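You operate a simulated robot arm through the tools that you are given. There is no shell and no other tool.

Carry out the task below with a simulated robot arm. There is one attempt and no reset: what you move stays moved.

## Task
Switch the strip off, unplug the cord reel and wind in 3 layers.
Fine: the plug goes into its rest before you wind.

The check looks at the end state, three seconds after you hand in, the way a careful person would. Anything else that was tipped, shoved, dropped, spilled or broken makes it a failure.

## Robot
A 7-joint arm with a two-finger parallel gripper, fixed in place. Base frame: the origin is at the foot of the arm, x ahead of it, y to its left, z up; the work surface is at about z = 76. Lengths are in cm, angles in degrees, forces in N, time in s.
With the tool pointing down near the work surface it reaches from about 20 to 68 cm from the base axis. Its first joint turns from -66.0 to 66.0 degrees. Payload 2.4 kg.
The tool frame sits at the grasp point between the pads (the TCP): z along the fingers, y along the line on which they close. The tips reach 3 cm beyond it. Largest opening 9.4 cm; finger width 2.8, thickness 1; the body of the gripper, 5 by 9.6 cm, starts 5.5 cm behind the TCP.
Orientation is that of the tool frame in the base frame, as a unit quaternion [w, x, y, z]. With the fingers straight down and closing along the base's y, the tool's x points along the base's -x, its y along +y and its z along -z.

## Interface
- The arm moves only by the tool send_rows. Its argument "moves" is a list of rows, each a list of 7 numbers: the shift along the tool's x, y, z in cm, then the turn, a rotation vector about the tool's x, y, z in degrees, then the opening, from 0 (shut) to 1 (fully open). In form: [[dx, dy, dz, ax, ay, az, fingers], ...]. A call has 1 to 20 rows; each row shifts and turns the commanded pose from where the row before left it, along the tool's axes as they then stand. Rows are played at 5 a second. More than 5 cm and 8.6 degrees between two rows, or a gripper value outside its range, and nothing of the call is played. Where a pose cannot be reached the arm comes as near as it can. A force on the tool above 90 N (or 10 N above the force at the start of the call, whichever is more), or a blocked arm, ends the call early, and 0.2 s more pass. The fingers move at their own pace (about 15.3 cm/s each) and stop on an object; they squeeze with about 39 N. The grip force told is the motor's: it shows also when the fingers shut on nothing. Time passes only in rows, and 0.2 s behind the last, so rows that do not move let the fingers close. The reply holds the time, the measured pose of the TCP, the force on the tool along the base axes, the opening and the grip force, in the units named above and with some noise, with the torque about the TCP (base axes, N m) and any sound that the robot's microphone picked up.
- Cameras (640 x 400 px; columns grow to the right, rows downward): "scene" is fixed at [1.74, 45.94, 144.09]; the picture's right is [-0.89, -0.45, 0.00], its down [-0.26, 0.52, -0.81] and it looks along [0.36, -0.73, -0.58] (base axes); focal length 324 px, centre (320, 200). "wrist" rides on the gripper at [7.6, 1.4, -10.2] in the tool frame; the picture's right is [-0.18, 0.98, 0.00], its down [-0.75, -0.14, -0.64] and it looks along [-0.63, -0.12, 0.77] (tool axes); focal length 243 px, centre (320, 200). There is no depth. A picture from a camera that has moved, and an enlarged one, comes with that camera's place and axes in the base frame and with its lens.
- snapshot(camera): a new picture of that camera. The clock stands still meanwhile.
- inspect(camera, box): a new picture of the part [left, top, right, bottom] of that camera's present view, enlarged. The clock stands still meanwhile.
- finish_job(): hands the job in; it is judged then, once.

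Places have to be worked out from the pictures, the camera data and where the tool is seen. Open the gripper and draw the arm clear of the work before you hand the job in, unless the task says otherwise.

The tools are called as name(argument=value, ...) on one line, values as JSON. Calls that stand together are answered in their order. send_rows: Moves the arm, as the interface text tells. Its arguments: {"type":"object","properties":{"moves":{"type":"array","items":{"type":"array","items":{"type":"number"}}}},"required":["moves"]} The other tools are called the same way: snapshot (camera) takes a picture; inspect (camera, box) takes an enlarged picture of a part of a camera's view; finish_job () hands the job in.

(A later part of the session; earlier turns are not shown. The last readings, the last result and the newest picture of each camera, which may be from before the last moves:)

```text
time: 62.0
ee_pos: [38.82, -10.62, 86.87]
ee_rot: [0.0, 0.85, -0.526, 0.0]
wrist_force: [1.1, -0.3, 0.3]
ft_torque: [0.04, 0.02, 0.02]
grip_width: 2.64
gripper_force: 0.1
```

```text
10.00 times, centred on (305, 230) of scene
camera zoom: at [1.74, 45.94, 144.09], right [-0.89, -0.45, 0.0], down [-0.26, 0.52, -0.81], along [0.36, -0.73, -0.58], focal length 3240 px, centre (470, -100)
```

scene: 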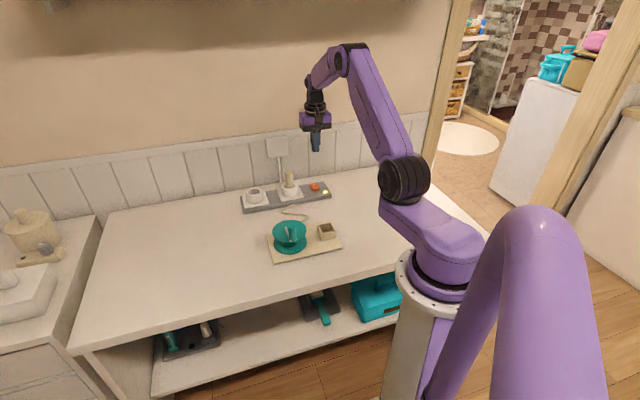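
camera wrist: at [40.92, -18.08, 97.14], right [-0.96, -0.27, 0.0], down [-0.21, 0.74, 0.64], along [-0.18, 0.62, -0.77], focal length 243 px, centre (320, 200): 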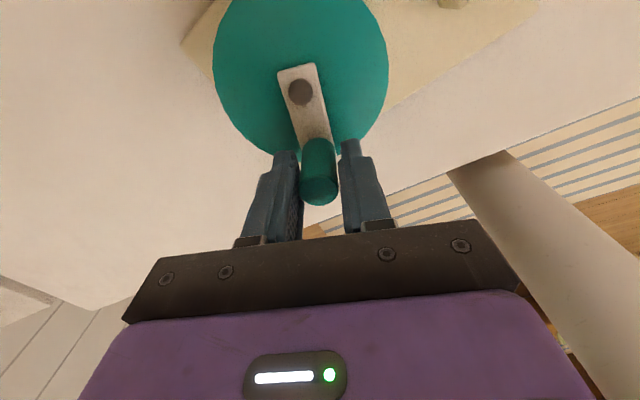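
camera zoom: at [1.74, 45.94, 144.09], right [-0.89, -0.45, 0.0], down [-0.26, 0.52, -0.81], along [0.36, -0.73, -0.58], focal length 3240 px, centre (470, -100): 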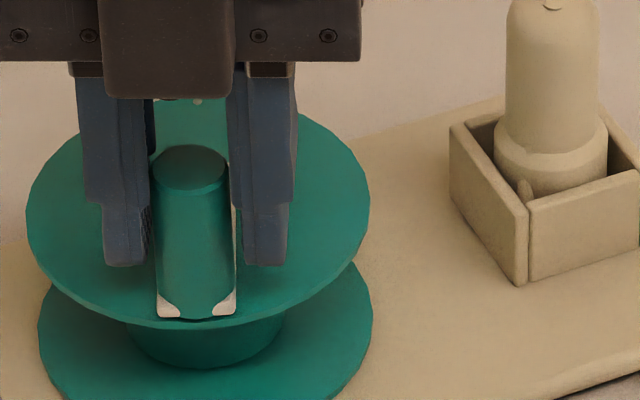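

The knob is centred in the cage and its base is lower than I thought (z ≈ 82.5), which gives a consistent axis at (40.85,-13.9) with R=4.04. I lower 0.6 cm and make a first short stroke of about 48° with the yaw following.

send_rows(moves=[[-0.15, 0, 0.6, 0, 0, 0, 0.28], [-0.017, -0.366, 0, 0, 0, 0, 0.28], [0.0444, -0.597, 0, 0, 0, 8.5, 0.28], [0.0444, -0.597, 0, 0, 0, 8.5, 0.28], [0.0444, -0.597, 0, 0, 0, 8.5, 0.28], [0.0444, -0.597, 0, 0, 0, 8.5, 0.28], [0.0444, -0.597, 0, 0, 0, 8.5, 0.28], [0, 0, 0, 0, 0, 0, 0.28]])

inspect(camera="scene", box=[250, 185, 350, 270])

snapshot(camera="wrist")

```text
time: 63.8
ee_pos: [42.02, -9.89, 86.31]
ee_rot: [0.0, -0.601, 0.799, 0.0]
wrist_force: [-0.5, -0.2, -0.1]
ft_torque: [0.01, 0.0, 0.0]
grip_width: 2.67
gripper_force: 0.6
```

```text
4.71 times, centred on (300, 228) of scene
camera zoom: at [1.74, 45.95, 144.09], right [-0.89, -0.45, 0.0], down [-0.26, 0.52, -0.81], along [0.36, -0.73, -0.58], focal length 1524 px, centre (414, 71)
```

zoom: 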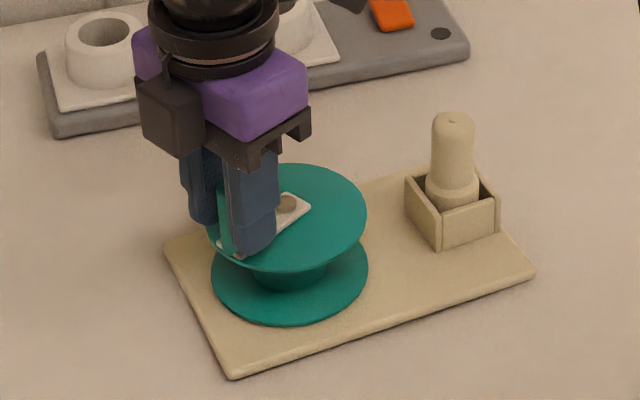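

```text
taken
camera wrist: at [38.53, -16.82, 96.62], right [-0.89, 0.45, 0.0], down [0.34, 0.68, 0.64], along [0.29, 0.57, -0.77], focal length 243 px, centre (320, 200)
```

wrist: 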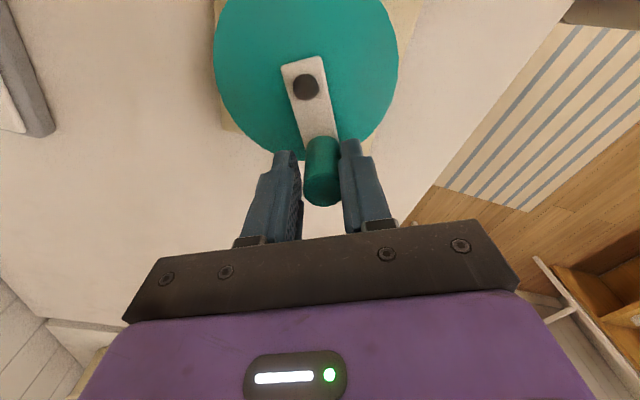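

It works: the crank turned with almost no force and the board stayed put. I continue with 17 rows (144°).

send_rows(moves=[[0.12, -0.597, 0, 0, 0, 8.5, 0.28], [0.0444, -0.597, 0, 0, 0, 8.5, 0.28], [0.0444, -0.597, 0, 0, 0, 8.5, 0.28], [0.0444, -0.597, 0, 0, 0, 8.5, 0.28], [0.0444, -0.597, 0, 0, 0, 8.5, 0.28], [0.0444, -0.597, 0, 0, 0, 8.5, 0.28], [0.0444, -0.597, 0, 0, 0, 8.5, 0.28], [0.0444, -0.597, 0, 0, 0, 8.5, 0.28], [0.0444, -0.597, 0, 0, 0, 8.5, 0.28], [0.0444, -0.597, 0, 0, 0, 8.5, 0.28], [0.0444, -0.597, 0, 0, 0, 8.5, 0.28], [0.0444, -0.597, 0, 0, 0, 8.5, 0.28], [0.0444, -0.597, 0, 0, 0, 8.5, 0.28], [0.0444, -0.597, 0, 0, 0, 8.5, 0.28], [0.0444, -0.597, 0, 0, 0, 8.5, 0.28], [0.0444, -0.597, 0, 0, 0, 8.5, 0.28], [0.0444, -0.597, 0, 0, 0, 8.5, 0.28], [0, 0, 0, 0, 0, 0, 0.28]])

inspect(camera="scene", box=[250, 185, 350, 270])

snapshot(camera="wrist")

```text
time: 67.6
ee_pos: [42.2, -17.56, 86.25]
ee_rot: [0.0, 0.578, 0.816, 0.0]
wrist_force: [1.2, -0.4, 0.0]
ft_torque: [0.01, -0.01, 0.01]
grip_width: 2.67
gripper_force: 0.1
```

```text
4.71 times, centred on (300, 228) of scene
camera zoom: at [1.74, 45.94, 144.09], right [-0.89, -0.45, 0.0], down [-0.26, 0.52, -0.81], along [0.36, -0.73, -0.58], focal length 1524 px, centre (414, 71)
```

zoom: 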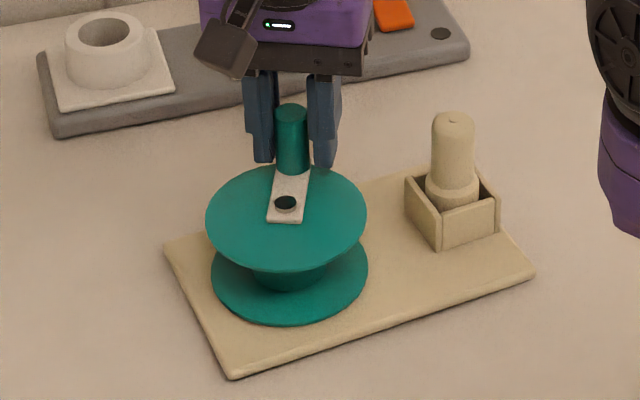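

```text
taken
camera wrist: at [41.03, -9.97, 96.56], right [0.99, 0.15, 0.0], down [0.12, -0.76, 0.64], along [0.1, -0.63, -0.77], focal length 243 px, centre (320, 200)
```

wrist: 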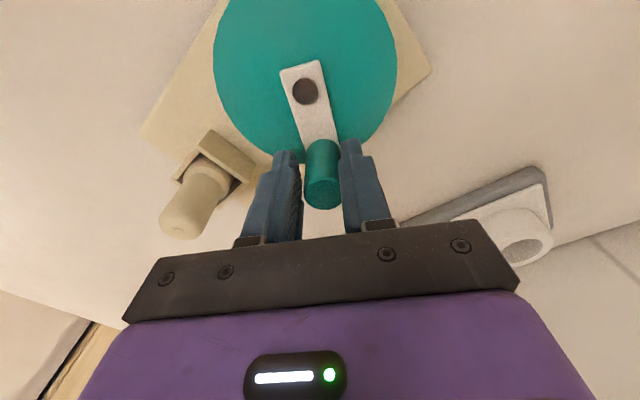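

The board has not moved and the crank now points away from the camera. I look at the hub for cord and continue to the yaw limit.

inspect(camera="scene", box=[270, 212, 340, 260])

send_rows(moves=[[0.0444, -0.597, 0, 0, 0, 8.5, 0.28], [0.0444, -0.597, 0, 0, 0, 8.5, 0.28], [0.0444, -0.597, 0, 0, 0, 8.5, 0.28], [0.0444, -0.597, 0, 0, 0, 8.5, 0.28], [0.0444, -0.597, 0, 0, 0, 8.5, 0.28], [0.0444, -0.597, 0, 0, 0, 8.5, 0.28], [0.0444, -0.597, 0, 0, 0, 8.5, 0.28], [0.0444, -0.597, 0, 0, 0, 8.5, 0.28], [0.0444, -0.597, 0, 0, 0, 8.5, 0.28], [0.0444, -0.597, 0, 0, 0, 8.5, 0.28], [0, 0, 0, 0, 0, 0, 0.28]])

inspect(camera="scene", box=[250, 185, 350, 270])

snapshot(camera="wrist")

```text
8.33 times, centred on (305, 236) of scene
camera zoom: at [1.74, 45.94, 144.09], right [-0.89, -0.45, 0.0], down [-0.26, 0.52, -0.81], along [0.36, -0.73, -0.58], focal length 2700 px, centre (445, -100)
```

zoom: 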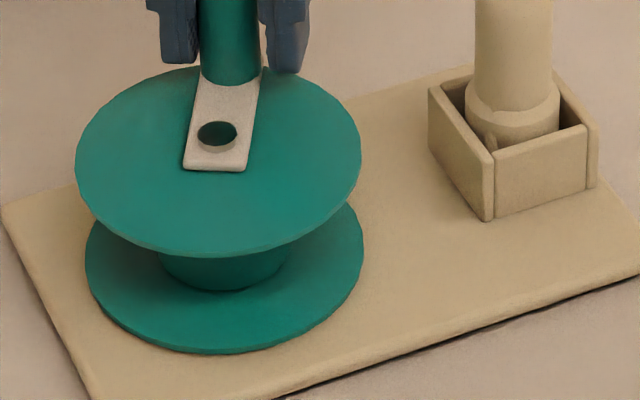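

```text
time: 70.0
ee_pos: [37.18, -15.66, 86.34]
ee_rot: [0.0, 0.977, 0.212, 0.0]
wrist_force: [0.1, -0.2, 0.6]
ft_torque: [-0.01, 0.02, 0.01]
grip_width: 2.66
gripper_force: 0.5
```

```text
4.71 times, centred on (300, 228) of scene
camera zoom: at [1.74, 45.94, 144.09], right [-0.89, -0.45, 0.0], down [-0.26, 0.52, -0.81], along [0.36, -0.73, -0.58], focal length 1524 px, centre (414, 71)
```

zoom: 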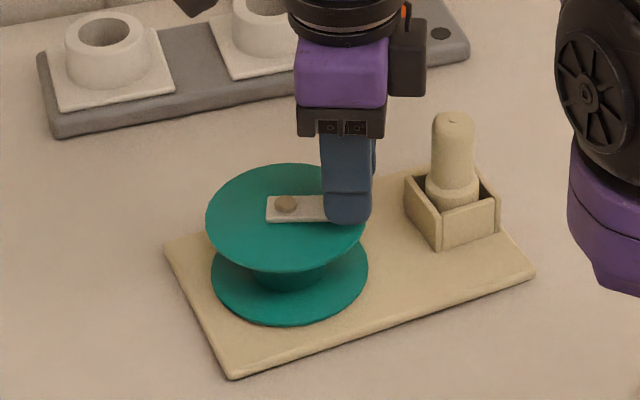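

```text
taken
camera wrist: at [44.72, -13.73, 96.66], right [0.24, -0.97, 0.0], down [-0.74, -0.18, 0.64], along [-0.62, -0.15, -0.77], focal length 243 px, centre (320, 200)
```

wrist: 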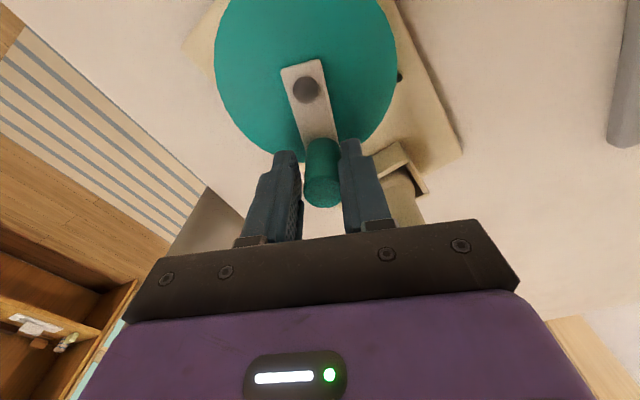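

Nothing shows on the hub yet after roughly 300°. I zoom on the peg beside the flange and on the hub for signs of the cord.

inspect(camera="wrist", box=[360, 30, 480, 150])

inspect(camera="scene", box=[290, 225, 325, 255])

```text
3.33 times, centred on (420, 90) of wrist
camera zoom: at [44.72, -13.73, 96.66], right [0.24, -0.97, 0.0], down [-0.74, -0.18, 0.64], along [-0.62, -0.15, -0.77], focal length 809 px, centre (-13, 567)
```

zoom: 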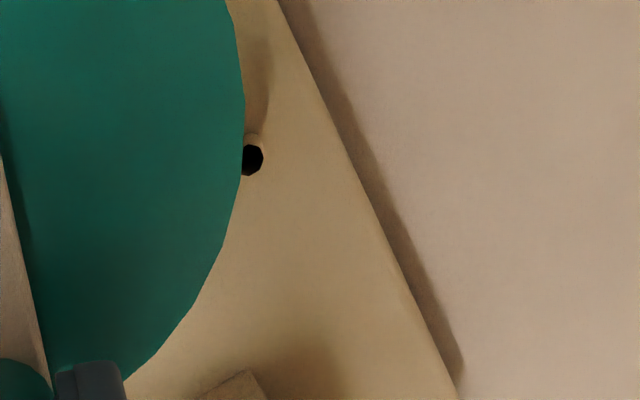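

```text
13.33 times, centred on (308, 240) of scene
camera zoom: at [1.74, 45.94, 144.09], right [-0.89, -0.45, 0.0], down [-0.26, 0.52, -0.81], along [0.36, -0.73, -0.58], focal length 4319 px, centre (487, -333)
```

zoom: 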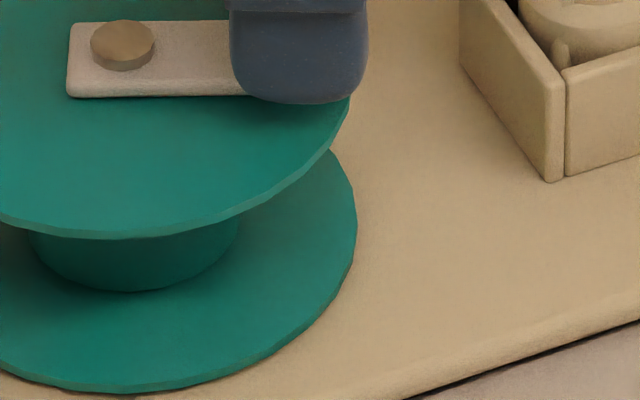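

No cord is visible yet. I advance 42° more, then release, lift and reset the yaw by 180°.

send_rows(moves=[[0.0444, -0.597, 0, 0, 0, 8.5, 0.28], [0.0444, -0.597, 0, 0, 0, 8.5, 0.28], [0.0444, -0.597, 0, 0, 0, 8.5, 0.28], [0.0444, -0.597, 0, 0, 0, 8.5, 0.28], [0, 0, 0, 0, 0, 0, 0.28]])

inspect(camera="scene", box=[250, 185, 350, 270])

```text
time: 71.2
ee_pos: [36.95, -13.12, 86.31]
ee_rot: [0.0, 0.996, -0.084, 0.0]
wrist_force: [-0.1, -0.3, -1.0]
ft_torque: [-0.03, 0.01, 0.01]
grip_width: 2.67
gripper_force: 0.1
```

```text
4.71 times, centred on (300, 228) of scene
camera zoom: at [1.74, 45.94, 144.09], right [-0.89, -0.45, 0.0], down [-0.26, 0.52, -0.81], along [0.36, -0.73, -0.58], focal length 1524 px, centre (414, 71)
```

zoom: 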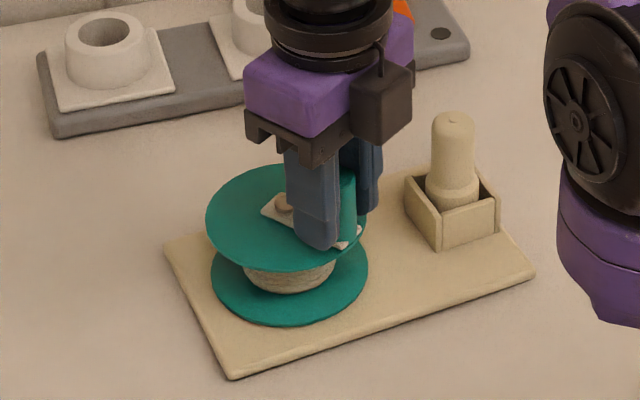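

A layer of cord has just appeared on the hub, near one full turn. I zoom in to see how it looks.

inspect(camera="scene", box=[290, 230, 325, 255])

snapshot(camera="wrist")

```text
16.00 times, centred on (308, 242) of scene
camera zoom: at [1.74, 45.94, 144.09], right [-0.89, -0.45, 0.0], down [-0.26, 0.52, -0.81], along [0.36, -0.73, -0.58], focal length 5183 px, centre (520, -480)
```

zoom: 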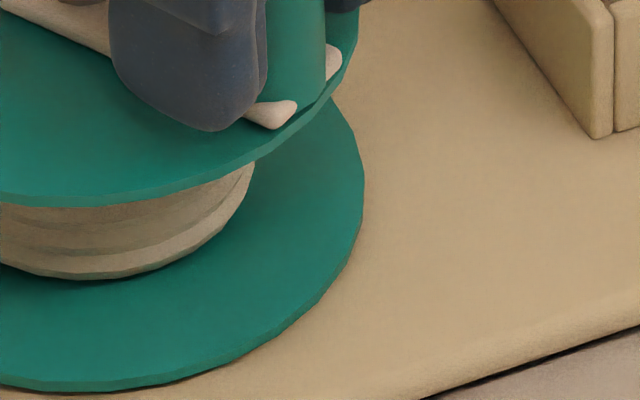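

```text
taken
camera wrist: at [44.12, -15.91, 96.58], right [-0.35, -0.94, 0.0], down [-0.72, 0.26, 0.64], along [-0.6, 0.22, -0.77], focal length 243 px, centre (320, 200)
```

wrist: 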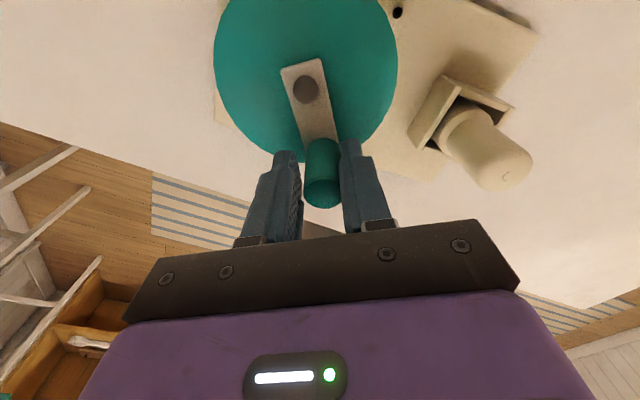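

I lift off the knob and reset the yaw by 180° in two calls, then come back down around the knob.

send_rows(moves=[[0, 0, 0, 0, 0, 0, 0.45], [0, 0, -2.5, 0, 0, 0, 0.45], [0, 0, -2.5, 0, 0, 0, 0.45], [0, 0, 0, 0, 0, -8.5, 0.45], [0, 0, 0, 0, 0, -8.5, 0.45], [0, 0, 0, 0, 0, -8.5, 0.45], [0, 0, 0, 0, 0, -8.5, 0.45], [0, 0, 0, 0, 0, -8.5, 0.45], [0, 0, 0, 0, 0, -8.5, 0.45], [0, 0, 0, 0, 0, -8.5, 0.45], [0, 0, 0, 0, 0, -8.5, 0.45], [0, 0, 0, 0, 0, -8.5, 0.45], [0, 0, 0, 0, 0, -8.5, 0.45], [0, 0, 0, 0, 0, -8.5, 0.45], [0, 0, 0, 0, 0, -8.5, 0.45], [0, 0, 0, 0, 0, -8.5, 0.45], [0, 0, 0, 0, 0, -8.5, 0.45], [0, 0, 0, 0, 0, -8.5, 0.45], [0, 0, 0, 0, 0, -8.5, 0.45], [0, 0, 0, 0, 0, -8.5, 0.45]])

send_rows(moves=[[0, 0, 0, 0, 0, -8.5, 0.45], [0, 0, 0, 0, 0, -8.5, 0.45], [0, 0, 0, 0, 0, -8.5, 0.45], [0, 0, 0, 0, 0, -8.5, 0.45], [0, 0, 0, 0, 0, -1.5, 0.45], [0, 0, 0, 0, 0, 0, 0.45]])

snapshot(camera="wrist")

inspect(camera="scene", box=[250, 185, 350, 270])

```text
time: 75.4
ee_pos: [36.85, -13.36, 91.35]
ee_rot: [0.0, 0.381, 0.924, 0.0]
wrist_force: [-0.5, 0.7, -0.9]
ft_torque: [0.0, 0.0, 0.02]
grip_width: 4.23
gripper_force: 0.0
```

```text
time: 76.8
ee_pos: [36.83, -13.18, 91.42]
ee_rot: [0.0, 0.082, 0.997, 0.001]
wrist_force: [-0.2, -0.3, 0.5]
ft_torque: [-0.02, -0.02, -0.03]
grip_width: 4.24
gripper_force: 0.0
```

```text
taken
camera wrist: at [29.54, -10.59, 101.63], right [0.34, 0.94, 0.0], down [0.72, -0.26, 0.64], along [0.6, -0.22, -0.77], focal length 243 px, centre (320, 200)
```

wrist: 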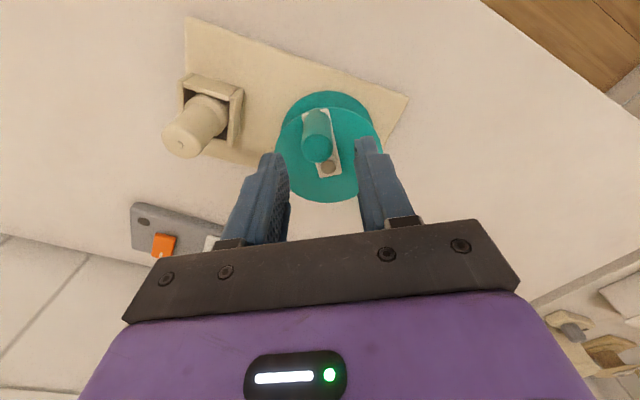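

```text
4.71 times, centred on (300, 228) of scene
camera zoom: at [1.74, 45.94, 144.09], right [-0.89, -0.45, 0.0], down [-0.26, 0.52, -0.81], along [0.36, -0.73, -0.58], focal length 1524 px, centre (414, 71)
```

zoom: 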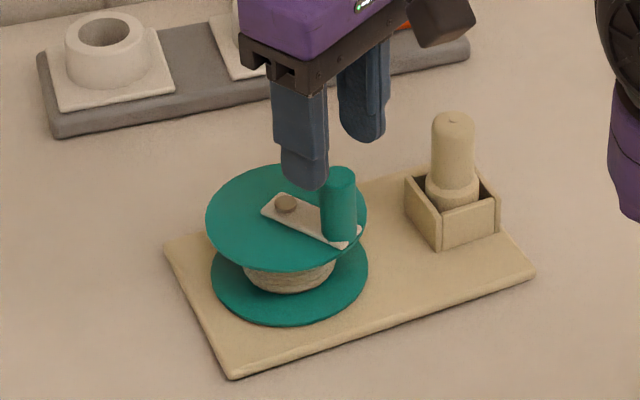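

The knob is right below the tool. I go back down, cage it loosely and continue clockwise.

send_rows(moves=[[0, 0, 2.5, 0, 0, 0, 0.45], [0, 0, 2.55, 0, 0, 0, 0.45], [0, 0, 0, 0, 0, 0, 0.28], [0, 0, 0, 0, 0, 0, 0.28], [-0.0444, 0.597, 0, 0, 0, 8.5, 0.28], [-0.0444, 0.597, 0, 0, 0, 8.5, 0.28], [-0.0444, 0.597, 0, 0, 0, 8.5, 0.28], [-0.0444, 0.597, 0, 0, 0, 8.5, 0.28], [-0.0444, 0.597, 0, 0, 0, 8.5, 0.28], [-0.0444, 0.597, 0, 0, 0, 8.5, 0.28], [-0.0444, 0.597, 0, 0, 0, 8.5, 0.28], [-0.0444, 0.597, 0, 0, 0, 8.5, 0.28], [-0.0444, 0.597, 0, 0, 0, 8.5, 0.28], [-0.0444, 0.597, 0, 0, 0, 8.5, 0.28], [0, 0, 0, 0, 0, 0, 0.28]])

inspect(camera="scene", box=[250, 185, 350, 270])

snapshot(camera="wrist")

```text
time: 80.0
ee_pos: [41.1, -9.84, 86.24]
ee_rot: [0.0, 0.735, 0.678, 0.0]
wrist_force: [0.4, -0.1, 0.2]
ft_torque: [0.04, 0.0, -0.01]
grip_width: 2.66
gripper_force: 0.3
```

```text
4.71 times, centred on (300, 228) of scene
camera zoom: at [1.74, 45.94, 144.09], right [-0.89, -0.45, 0.0], down [-0.26, 0.52, -0.81], along [0.36, -0.73, -0.58], focal length 1524 px, centre (414, 71)
```

zoom: 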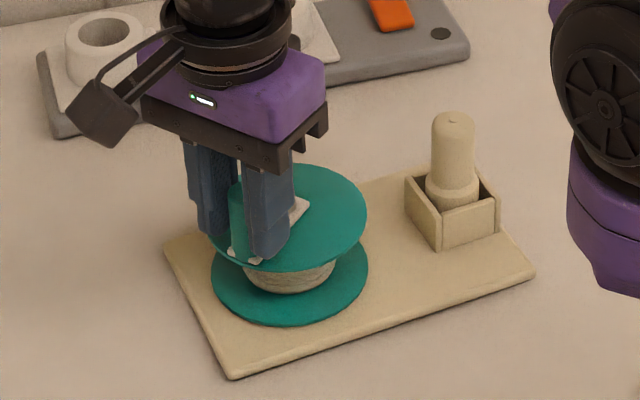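

```text
taken
camera wrist: at [43.17, -2.27, 96.56], right [0.97, -0.26, 0.0], down [-0.2, -0.74, 0.64], along [-0.17, -0.62, -0.77], focal length 243 px, centre (320, 200)
```

wrist: 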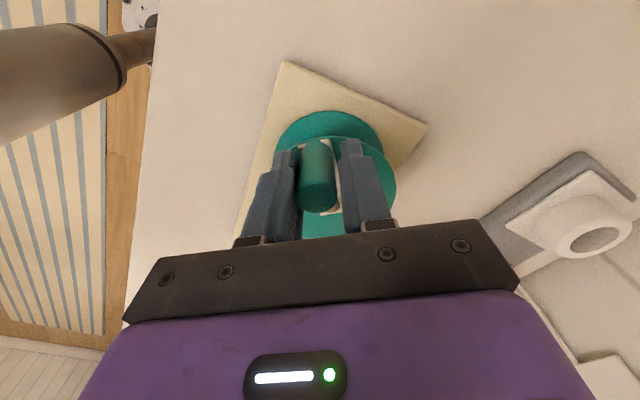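

Smooth and without force. I continue 12 more rows to the yaw limit, then open and lift.

send_rows(moves=[[-0.0444, 0.597, 0, 0, 0, 8.5, 0.28], [-0.0444, 0.597, 0, 0, 0, 8.5, 0.28], [-0.0444, 0.597, 0, 0, 0, 8.5, 0.28], [-0.0444, 0.597, 0, 0, 0, 8.5, 0.28], [-0.0444, 0.597, 0, 0, 0, 8.5, 0.28], [-0.0444, 0.597, 0, 0, 0, 8.5, 0.28], [-0.0444, 0.597, 0, 0, 0, 8.5, 0.28], [-0.0444, 0.597, 0, 0, 0, 8.5, 0.28], [-0.0444, 0.597, 0, 0, 0, 8.5, 0.28], [-0.0444, 0.597, 0, 0, 0, 8.5, 0.28], [-0.0444, 0.597, 0, 0, 0, 8.5, 0.28], [0, 0, 0, 0, 0, 0, 0.28]])

inspect(camera="scene", box=[250, 185, 350, 270])

snapshot(camera="wrist")

```text
time: 82.6
ee_pos: [44.82, -14.43, 86.27]
ee_rot: [0.0, 0.997, -0.071, 0.0]
wrist_force: [0.0, 0.8, -0.1]
ft_torque: [0.04, -0.02, -0.03]
grip_width: 2.65
gripper_force: 0.4
```

```text
4.71 times, centred on (300, 228) of scene
camera zoom: at [1.74, 45.94, 144.09], right [-0.89, -0.45, 0.0], down [-0.26, 0.52, -0.81], along [0.36, -0.73, -0.58], focal length 1524 px, centre (414, 71)
```

zoom: 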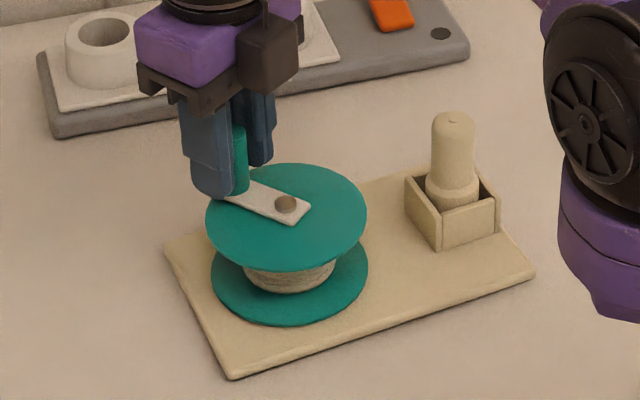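

```text
taken
camera wrist: at [52.17, -16.87, 96.53], right [-0.32, -0.95, 0.0], down [-0.73, 0.25, 0.64], along [-0.61, 0.21, -0.77], focal length 243 px, centre (320, 200)
```

wrist: 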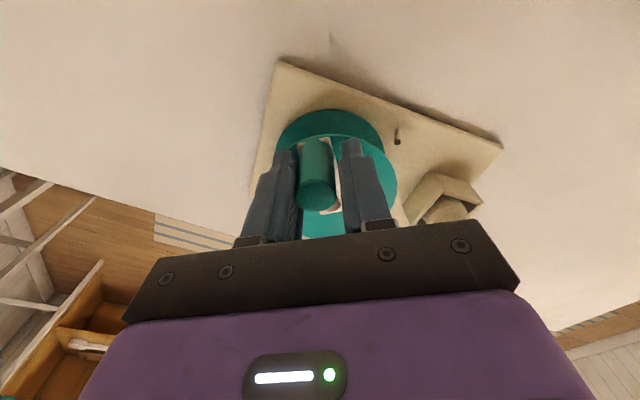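

The total is now about 510°. I lift off, reset the yaw by 180° and come back down.

send_rows(moves=[[0, 0, 0, 0, 0, 0, 0.45], [0, 0, -2.5, 0, 0, 0, 0.45], [0, 0, -2.5, 0, 0, 0, 0.45], [0, 0, 0, 0, 0, -8.5, 0.45], [0, 0, 0, 0, 0, -8.5, 0.45], [0, 0, 0, 0, 0, -8.5, 0.45], [0, 0, 0, 0, 0, -8.5, 0.45], [0, 0, 0, 0, 0, -8.5, 0.45], [0, 0, 0, 0, 0, -8.5, 0.45], [0, 0, 0, 0, 0, -8.5, 0.45], [0, 0, 0, 0, 0, -8.5, 0.45], [0, 0, 0, 0, 0, -8.5, 0.45], [0, 0, 0, 0, 0, -8.5, 0.45], [0, 0, 0, 0, 0, -8.5, 0.45], [0, 0, 0, 0, 0, -8.5, 0.45], [0, 0, 0, 0, 0, -8.5, 0.45], [0, 0, 0, 0, 0, -8.5, 0.45], [0, 0, 0, 0, 0, -8.5, 0.45], [0, 0, 0, 0, 0, -8.5, 0.45], [0, 0, 0, 0, 0, -8.5, 0.45]])

send_rows(moves=[[0, 0, 0, 0, 0, -8.5, 0.45], [0, 0, 0, 0, 0, -8.5, 0.45], [0, 0, 0, 0, 0, -8.5, 0.45], [0, 0, 0, 0, 0, -8.5, 0.45], [0, 0, 0, 0, 0, -1.5, 0.45], [0, 0, 0, 0, 0, 0, 0.45]])

snapshot(camera="wrist")

```text
time: 86.8
ee_pos: [44.81, -14.53, 91.28]
ee_rot: [0.0, 0.369, 0.929, -0.001]
wrist_force: [0.3, 0.3, 0.7]
ft_torque: [0.0, -0.02, 0.03]
grip_width: 4.24
gripper_force: 0.1
```

```text
time: 88.2
ee_pos: [44.92, -14.33, 91.32]
ee_rot: [0.0, 0.068, 0.998, 0.001]
wrist_force: [-0.7, -0.7, -0.4]
ft_torque: [0.0, 0.0, 0.0]
grip_width: 4.22
gripper_force: 0.0
```

```text
taken
camera wrist: at [37.49, -11.94, 101.55], right [0.32, 0.95, 0.0], down [0.73, -0.24, 0.64], along [0.61, -0.2, -0.77], focal length 243 px, centre (320, 200)
```

wrist: 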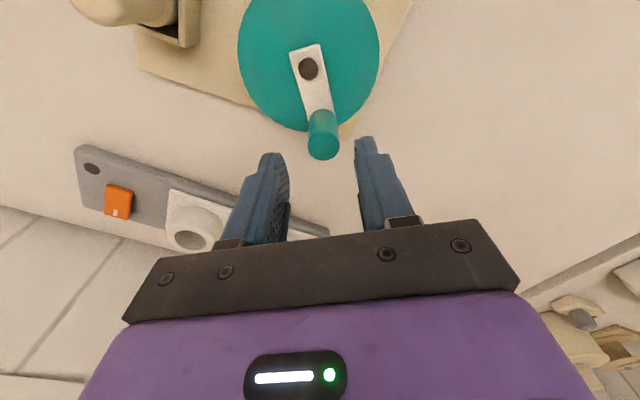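

Aligned again; now the turning sense in tool axes is the other one (axis on +x). I go down and continue clockwise.

send_rows(moves=[[0, 0, 2.5, 0, 0, 0, 0.45], [0, 0, 2.5, 0, 0, 0, 0.45], [0, 0, 0, 0, 0, 0, 0.28], [0, 0, 0, 0, 0, 0, 0.28], [0.0444, -0.597, 0, 0, 0, 8.5, 0.28], [0.0444, -0.597, 0, 0, 0, 8.5, 0.28], [0.0444, -0.597, 0, 0, 0, 8.5, 0.28], [0.0444, -0.597, 0, 0, 0, 8.5, 0.28], [0.0444, -0.597, 0, 0, 0, 8.5, 0.28], [0.0444, -0.597, 0, 0, 0, 8.5, 0.28], [0.0444, -0.597, 0, 0, 0, 8.5, 0.28], [0.0444, -0.597, 0, 0, 0, 8.5, 0.28], [0.0444, -0.597, 0, 0, 0, 8.5, 0.28], [0.0444, -0.597, 0, 0, 0, 8.5, 0.28], [0, 0, 0, 0, 0, 0, 0.28]])

inspect(camera="scene", box=[250, 185, 350, 270])

snapshot(camera="wrist")

```text
time: 91.4
ee_pos: [40.55, -17.93, 86.44]
ee_rot: [0.0, 0.725, 0.688, 0.0]
wrist_force: [1.2, 0.3, 0.0]
ft_torque: [0.0, 0.02, 0.0]
grip_width: 2.7
gripper_force: 0.2
```

```text
4.71 times, centred on (300, 228) of scene
camera zoom: at [1.74, 45.94, 144.09], right [-0.89, -0.45, 0.0], down [-0.26, 0.52, -0.81], along [0.36, -0.73, -0.58], focal length 1524 px, centre (414, 71)
```

zoom: 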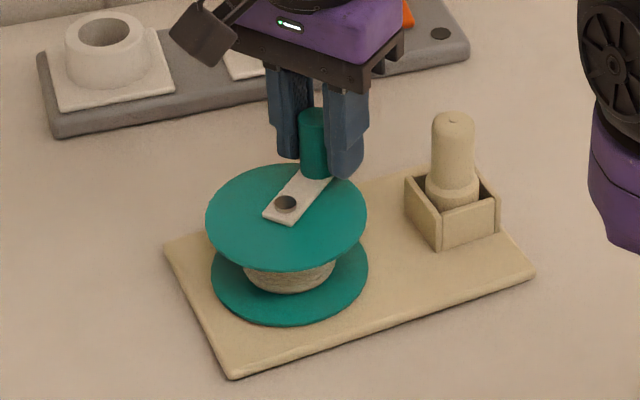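

```text
taken
camera wrist: at [42.45, -10.45, 96.61], right [0.97, -0.24, 0.0], down [-0.18, -0.74, 0.64], along [-0.15, -0.62, -0.77], focal length 243 px, centre (320, 200)
```

wrist: 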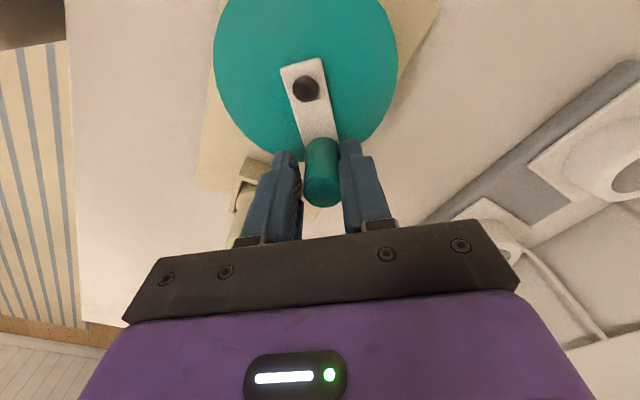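

The total is about 596°. I continue 11 rows (93°) and look for the second layer.

send_rows(moves=[[0.0444, -0.597, 0, 0, 0, 8.5, 0.28], [0.0444, -0.597, 0, 0, 0, 8.5, 0.28], [0.0444, -0.597, 0, 0, 0, 8.5, 0.28], [0.0444, -0.597, 0, 0, 0, 8.5, 0.28], [0.0444, -0.597, 0, 0, 0, 8.5, 0.28], [0, 0, 0, 0, 0, 0, 0.28]])

inspect(camera="scene", box=[250, 185, 350, 270])

send_rows(moves=[[0.0444, -0.597, 0, 0, 0, 8.5, 0.28], [0.0444, -0.597, 0, 0, 0, 8.5, 0.28], [0.0444, -0.597, 0, 0, 0, 8.5, 0.28], [0, 0, 0, 0, 0, 0, 0.28]])

inspect(camera="scene", box=[250, 185, 350, 270])

send_rows(moves=[[0.0444, -0.597, 0, 0, 0, 8.5, 0.28], [0.0444, -0.597, 0, 0, 0, 8.5, 0.28], [0.0444, -0.597, 0, 0, 0, 8.5, 0.28], [0, 0, 0, 0, 0, 0, 0.28]])

inspect(camera="scene", box=[250, 185, 350, 270])

```text
time: 92.8
ee_pos: [37.94, -16.71, 86.43]
ee_rot: [0.0, 0.926, 0.378, 0.0]
wrist_force: [0.9, -0.4, 0.3]
ft_torque: [-0.03, 0.0, -0.01]
grip_width: 2.67
gripper_force: 0.1
```

```text
4.71 times, centred on (300, 228) of scene
camera zoom: at [1.74, 45.94, 144.09], right [-0.89, -0.45, 0.0], down [-0.26, 0.52, -0.81], along [0.36, -0.73, -0.58], focal length 1524 px, centre (414, 71)
```

zoom: 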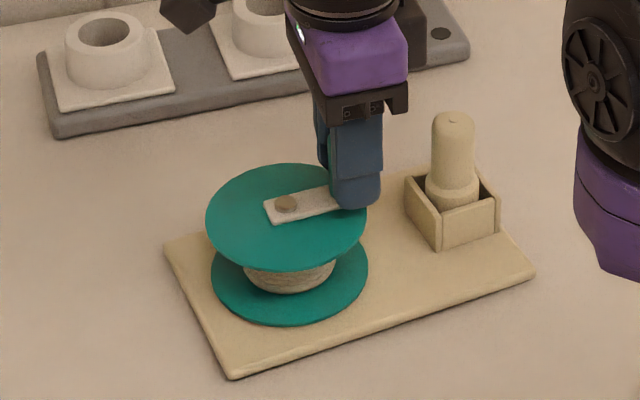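

```text
time: 93.8
ee_pos: [36.97, -15.21, 86.24]
ee_rot: [0.001, 0.986, 0.165, 0.0]
wrist_force: [1.1, -0.9, -0.8]
ft_torque: [0.0, 0.03, 0.02]
grip_width: 2.63
gripper_force: 0.0
```

```text
4.71 times, centred on (300, 228) of scene
camera zoom: at [1.74, 45.94, 144.09], right [-0.89, -0.45, 0.0], down [-0.26, 0.52, -0.81], along [0.36, -0.73, -0.58], focal length 1524 px, centre (414, 71)
```

zoom: 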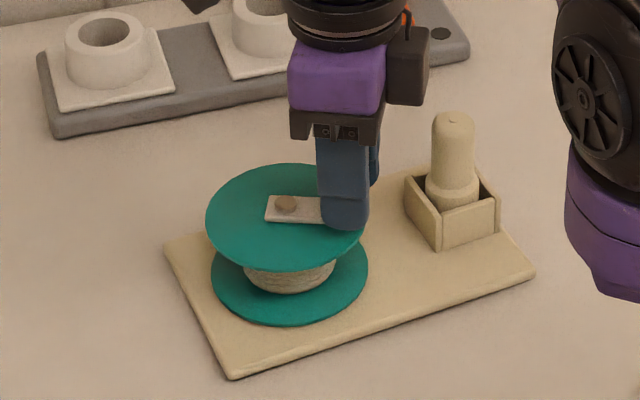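

```text
time: 94.8
ee_pos: [36.79, -13.66, 86.25]
ee_rot: [0.0, 0.998, -0.057, 0.0]
wrist_force: [-0.3, -0.2, -1.0]
ft_torque: [0.0, 0.03, -0.05]
grip_width: 2.64
gripper_force: 0.4
```

```text
4.71 times, centred on (300, 228) of scene
camera zoom: at [1.74, 45.94, 144.09], right [-0.89, -0.45, 0.0], down [-0.26, 0.52, -0.81], along [0.36, -0.73, -0.58], focal length 1524 px, centre (414, 71)
```

zoom: 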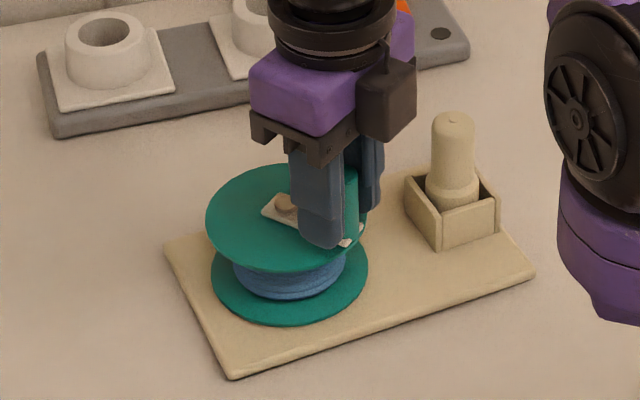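

The second layer (blue) has appeared at about 689°, so one turn gives one layer. I reset the yaw again for the third turn.

send_rows(moves=[[0, 0, 0, 0, 0, 0, 0.45], [0, 0, -2.5, 0, 0, 0, 0.45], [0, 0, -2.5, 0, 0, 0, 0.45], [0, 0, 0, 0, 0, -8.5, 0.45], [0, 0, 0, 0, 0, -8.5, 0.45], [0, 0, 0, 0, 0, -8.5, 0.45], [0, 0, 0, 0, 0, -8.5, 0.45], [0, 0, 0, 0, 0, -8.5, 0.45], [0, 0, 0, 0, 0, -8.5, 0.45], [0, 0, 0, 0, 0, -8.5, 0.45], [0, 0, 0, 0, 0, -8.5, 0.45], [0, 0, 0, 0, 0, -8.5, 0.45], [0, 0, 0, 0, 0, -8.5, 0.45], [0, 0, 0, 0, 0, -8.5, 0.45], [0, 0, 0, 0, 0, -8.5, 0.45], [0, 0, 0, 0, 0, -8.5, 0.45], [0, 0, 0, 0, 0, -8.5, 0.45], [0, 0, 0, 0, 0, -8.5, 0.45], [0, 0, 0, 0, 0, -8.5, 0.45], [0, 0, 0, 0, 0, -8.5, 0.45]])

send_rows(moves=[[0, 0, 0, 0, 0, -8.5, 0.45], [0, 0, 0, 0, 0, -8.5, 0.45], [0, 0, 0, 0, 0, -8.5, 0.45], [0, 0, 0, 0, 0, -8.5, 0.45], [0, 0, 0, 0, 0, -1.5, 0.45], [0, 0, 0, 0, 0, 0, 0.45]])

snapshot(camera="wrist")

```text
time: 99.0
ee_pos: [36.82, -13.45, 91.25]
ee_rot: [0.0, 0.356, 0.934, 0.0]
wrist_force: [0.4, -0.2, 0.4]
ft_torque: [-0.02, 0.02, 0.02]
grip_width: 4.23
gripper_force: 0.0
```

```text
time: 100.4
ee_pos: [36.79, -13.46, 91.12]
ee_rot: [0.0, 0.056, 0.998, 0.0]
wrist_force: [-0.8, 0.8, 0.2]
ft_torque: [0.0, 0.01, 0.01]
grip_width: 4.24
gripper_force: 0.1
```

```text
taken
camera wrist: at [29.38, -11.26, 101.53], right [0.29, 0.96, 0.0], down [0.73, -0.22, 0.64], along [0.61, -0.19, -0.77], focal length 243 px, centre (320, 200)
```

wrist: 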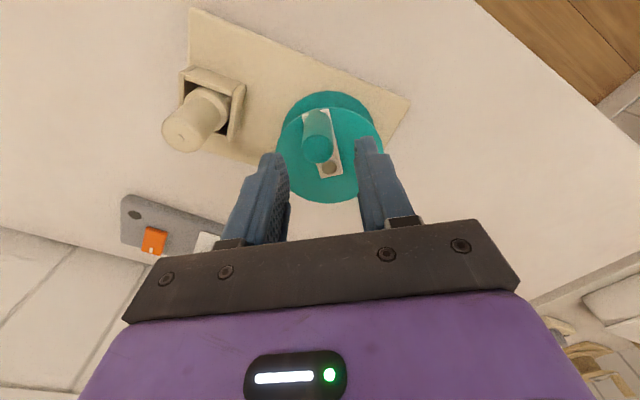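

The knob is again directly below. I go down and turn 10 rows (85°).

send_rows(moves=[[0, 0, 2.5, 0, 0, 0, 0.45], [0, 0, 2.4, 0, 0, 0, 0.45], [0, 0, 0, 0, 0, 0, 0.28], [0, 0, 0, 0, 0, 0, 0.28], [-0.0444, 0.597, 0, 0, 0, 8.5, 0.28], [-0.0444, 0.597, 0, 0, 0, 8.5, 0.28], [-0.0444, 0.597, 0, 0, 0, 8.5, 0.28], [-0.0444, 0.597, 0, 0, 0, 8.5, 0.28], [-0.0444, 0.597, 0, 0, 0, 8.5, 0.28], [-0.0444, 0.597, 0, 0, 0, 8.5, 0.28], [-0.0444, 0.597, 0, 0, 0, 8.5, 0.28], [-0.0444, 0.597, 0, 0, 0, 8.5, 0.28], [-0.0444, 0.597, 0, 0, 0, 8.5, 0.28], [-0.0444, 0.597, 0, 0, 0, 8.5, 0.28], [0, 0, 0, 0, 0, 0, 0.28]])

inspect(camera="scene", box=[250, 185, 350, 270])

snapshot(camera="wrist")

```text
time: 103.6
ee_pos: [40.91, -9.87, 86.44]
ee_rot: [0.0, 0.718, 0.696, 0.0]
wrist_force: [-1.0, -1.1, -0.6]
ft_torque: [-0.03, 0.04, 0.03]
grip_width: 2.63
gripper_force: 0.2
```

```text
4.71 times, centred on (300, 228) of scene
camera zoom: at [1.74, 45.94, 144.09], right [-0.89, -0.45, 0.0], down [-0.26, 0.52, -0.81], along [0.36, -0.73, -0.58], focal length 1524 px, centre (414, 71)
```

zoom: 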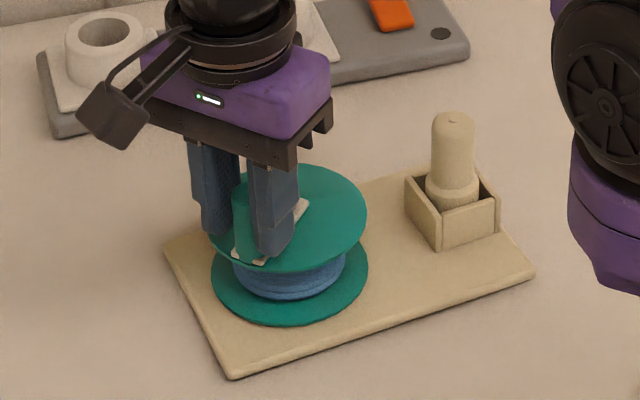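

```text
taken
camera wrist: at [42.53, -2.24, 96.7], right [0.98, -0.21, 0.0], down [-0.16, -0.75, 0.64], along [-0.14, -0.63, -0.77], focal length 243 px, centre (320, 200)
```

wrist: 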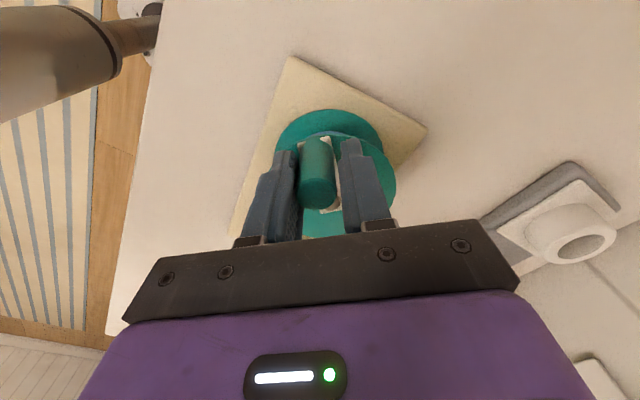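

About 774° now and the board is unmoved. I turn 12 more rows to about 876°.

send_rows(moves=[[-0.0444, 0.597, 0, 0, 0, 8.5, 0.28], [-0.0444, 0.597, 0, 0, 0, 8.5, 0.28], [-0.0444, 0.597, 0, 0, 0, 8.5, 0.28], [-0.0444, 0.597, 0, 0, 0, 8.5, 0.28], [-0.0444, 0.597, 0, 0, 0, 8.5, 0.28], [-0.0444, 0.597, 0, 0, 0, 8.5, 0.28], [-0.0444, 0.597, 0, 0, 0, 8.5, 0.28], [-0.0444, 0.597, 0, 0, 0, 8.5, 0.28], [-0.0444, 0.597, 0, 0, 0, 8.5, 0.28], [-0.0444, 0.597, 0, 0, 0, 8.5, 0.28], [-0.0444, 0.597, 0, 0, 0, 8.5, 0.28], [-0.0444, 0.597, 0, 0, 0, 8.5, 0.28], [0, 0, 0, 0, 0, 0, 0.28]])

inspect(camera="scene", box=[250, 185, 350, 270])

snapshot(camera="wrist")

```text
time: 106.4
ee_pos: [44.87, -14.81, 86.41]
ee_rot: [-0.001, 0.993, -0.118, -0.001]
wrist_force: [0.2, 0.0, -0.5]
ft_torque: [0.02, 0.01, 0.0]
grip_width: 2.65
gripper_force: 0.7
```

```text
4.71 times, centred on (300, 228) of scene
camera zoom: at [1.74, 45.94, 144.09], right [-0.89, -0.45, 0.0], down [-0.26, 0.52, -0.81], along [0.36, -0.73, -0.58], focal length 1524 px, centre (414, 71)
```

zoom: 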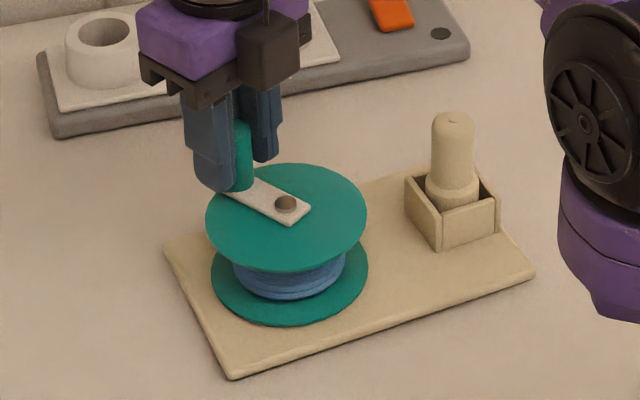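

```text
taken
camera wrist: at [51.86, -17.98, 96.7], right [-0.41, -0.91, 0.0], down [-0.7, 0.31, 0.64], along [-0.59, 0.26, -0.77], focal length 243 px, centre (320, 200)
```

wrist: 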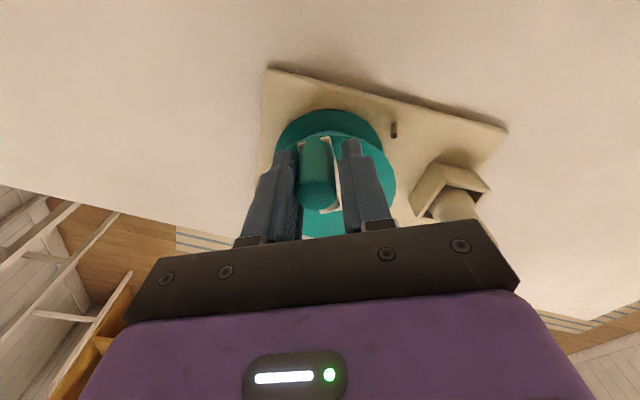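

The total is about 876°. I lift, reset the yaw by 180° and come back down for the last stroke.

send_rows(moves=[[0, 0, 0, 0, 0, 0, 0.45], [0, 0, -2.5, 0, 0, 0, 0.45], [0, 0, -2.5, 0, 0, 0, 0.45], [0, 0, 0, 0, 0, -8.5, 0.45], [0, 0, 0, 0, 0, -8.5, 0.45], [0, 0, 0, 0, 0, -8.5, 0.45], [0, 0, 0, 0, 0, -8.5, 0.45], [0, 0, 0, 0, 0, -8.5, 0.45], [0, 0, 0, 0, 0, -8.5, 0.45], [0, 0, 0, 0, 0, -8.5, 0.45], [0, 0, 0, 0, 0, -8.5, 0.45], [0, 0, 0, 0, 0, -8.5, 0.45], [0, 0, 0, 0, 0, -8.5, 0.45], [0, 0, 0, 0, 0, -8.5, 0.45], [0, 0, 0, 0, 0, -8.5, 0.45], [0, 0, 0, 0, 0, -8.5, 0.45], [0, 0, 0, 0, 0, -8.5, 0.45], [0, 0, 0, 0, 0, -8.5, 0.45], [0, 0, 0, 0, 0, -8.5, 0.45], [0, 0, 0, 0, 0, -8.5, 0.45]])

send_rows(moves=[[0, 0, 0, 0, 0, -8.5, 0.45], [0, 0, 0, 0, 0, -8.5, 0.45], [0, 0, 0, 0, 0, -8.5, 0.45], [0, 0, 0, 0, 0, -8.5, 0.45], [0, 0, 0, 0, 0, -1.5, 0.45], [0, 0, 0, 0, 0, 0, 0.45]])

snapshot(camera="wrist")

```text
time: 110.6
ee_pos: [44.85, -14.85, 91.39]
ee_rot: [0.0, 0.413, 0.911, -0.001]
wrist_force: [0.3, -0.1, -0.8]
ft_torque: [-0.01, 0.0, -0.04]
grip_width: 4.23
gripper_force: 0.1
```

```text
time: 112.0
ee_pos: [44.86, -14.82, 91.49]
ee_rot: [0.0, 0.117, 0.993, 0.0]
wrist_force: [-0.7, -0.3, 0.0]
ft_torque: [0.0, 0.04, 0.03]
grip_width: 4.22
gripper_force: 0.1
```

```text
taken
camera wrist: at [37.65, -11.64, 101.7], right [0.41, 0.91, 0.0], down [0.7, -0.31, 0.64], along [0.59, -0.26, -0.77], focal length 243 px, centre (320, 200)
```

wrist: 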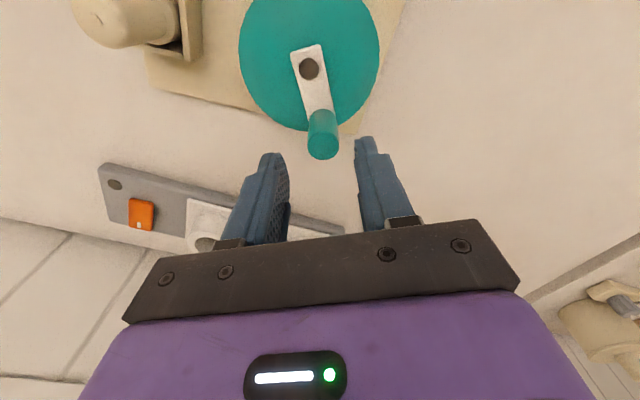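

Aligned. I go down and turn 14 rows (119°), to about 995°.

send_rows(moves=[[0, 0, 2.5, 0, 0, 0, 0.45], [0, 0, 2.6, 0, 0, 0, 0.45], [0, 0, 0, 0, 0, 0, 0.28], [0, 0, 0, 0, 0, 0, 0.28], [0.0444, -0.597, 0, 0, 0, 8.5, 0.28], [0.0444, -0.597, 0, 0, 0, 8.5, 0.28], [0.0444, -0.597, 0, 0, 0, 8.5, 0.28], [0.0444, -0.597, 0, 0, 0, 8.5, 0.28], [0.0444, -0.597, 0, 0, 0, 8.5, 0.28], [0.0444, -0.597, 0, 0, 0, 8.5, 0.28], [0.0444, -0.597, 0, 0, 0, 8.5, 0.28], [0.0444, -0.597, 0, 0, 0, 8.5, 0.28], [0.0444, -0.597, 0, 0, 0, 8.5, 0.28], [0.0444, -0.597, 0, 0, 0, 8.5, 0.28], [0.0444, -0.597, 0, 0, 0, 8.5, 0.28], [0.0444, -0.597, 0, 0, 0, 8.5, 0.28], [0.0444, -0.597, 0, 0, 0, 8.5, 0.28], [0.0444, -0.597, 0, 0, 0, 8.5, 0.28], [0, 0, 0, 0, 0, 0, 0.28]])

inspect(camera="scene", box=[250, 185, 350, 270])

snapshot(camera="wrist")

```text
time: 116.0
ee_pos: [38.16, -16.84, 86.34]
ee_rot: [0.0, 0.916, 0.402, 0.0]
wrist_force: [0.1, -0.4, 0.3]
ft_torque: [-0.02, -0.01, -0.01]
grip_width: 2.67
gripper_force: 0.3
```

```text
4.71 times, centred on (300, 228) of scene
camera zoom: at [1.74, 45.94, 144.09], right [-0.89, -0.45, 0.0], down [-0.26, 0.52, -0.81], along [0.36, -0.73, -0.58], focal length 1524 px, centre (414, 71)
```

zoom: 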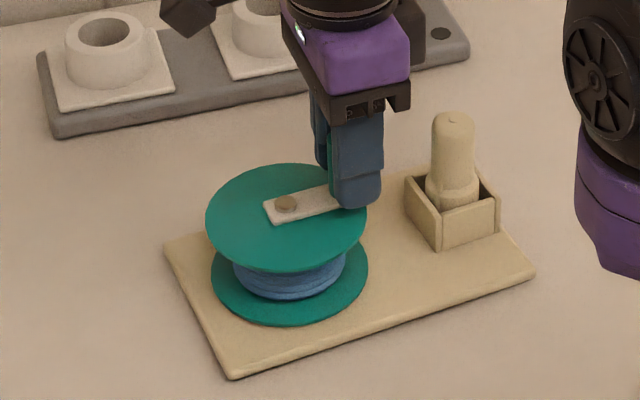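

```text
taken
camera wrist: at [44.27, -12.2, 96.62], right [0.6, -0.8, 0.0], down [-0.61, -0.46, 0.64], along [-0.51, -0.38, -0.77], focal length 243 px, centre (320, 200)
```

wrist: 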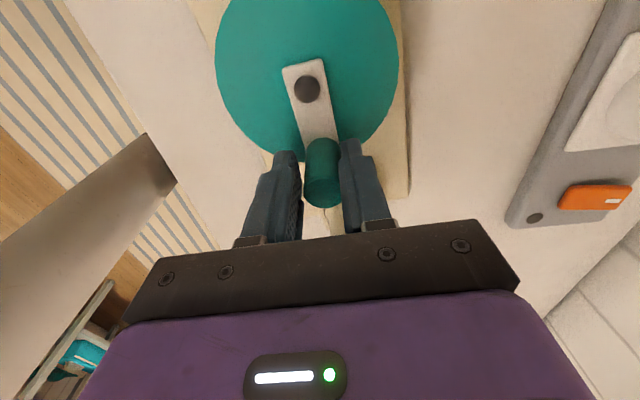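

About 995° so far. I turn 8 more rows to about 1063° and look for the third layer.

send_rows(moves=[[0.0444, -0.597, 0, 0, 0, 8.5, 0.28], [0.0444, -0.597, 0, 0, 0, 8.5, 0.28], [0.0444, -0.597, 0, 0, 0, 8.5, 0.28], [0.0444, -0.597, 0, 0, 0, 8.5, 0.28], [0.0444, -0.597, 0, 0, 0, 8.5, 0.28], [0.0444, -0.597, 0, 0, 0, 8.5, 0.28], [0.0444, -0.597, 0, 0, 0, 8.5, 0.28], [0, 0, 0, 0, 0, 0, 0.28]])

inspect(camera="scene", box=[250, 185, 350, 270])

snapshot(camera="wrist")

```text
time: 117.8
ee_pos: [36.93, -13.05, 86.35]
ee_rot: [0.0, 0.995, -0.105, 0.0]
wrist_force: [0.6, 0.4, 0.9]
ft_torque: [-0.02, 0.01, 0.05]
grip_width: 2.63
gripper_force: 0.1
```

```text
4.71 times, centred on (300, 228) of scene
camera zoom: at [1.74, 45.94, 144.09], right [-0.89, -0.45, 0.0], down [-0.26, 0.52, -0.81], along [0.36, -0.73, -0.58], focal length 1524 px, centre (414, 71)
```

zoom: 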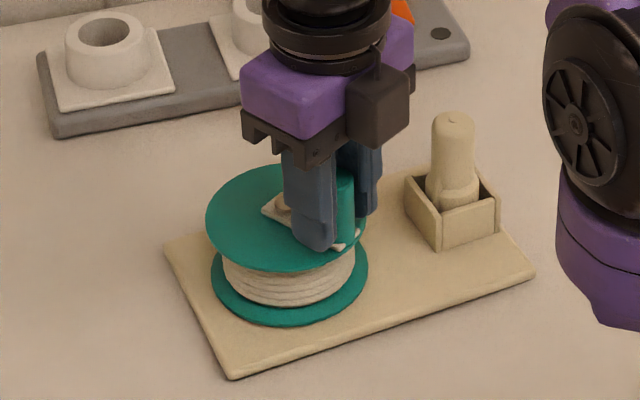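

```text
taken
camera wrist: at [44.0, -16.03, 96.56], right [-0.39, -0.92, 0.0], down [-0.71, 0.3, 0.64], along [-0.59, 0.25, -0.77], focal length 243 px, centre (320, 200)
```

wrist: 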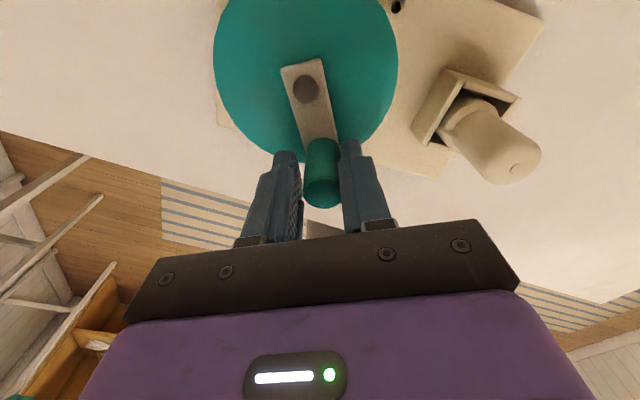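

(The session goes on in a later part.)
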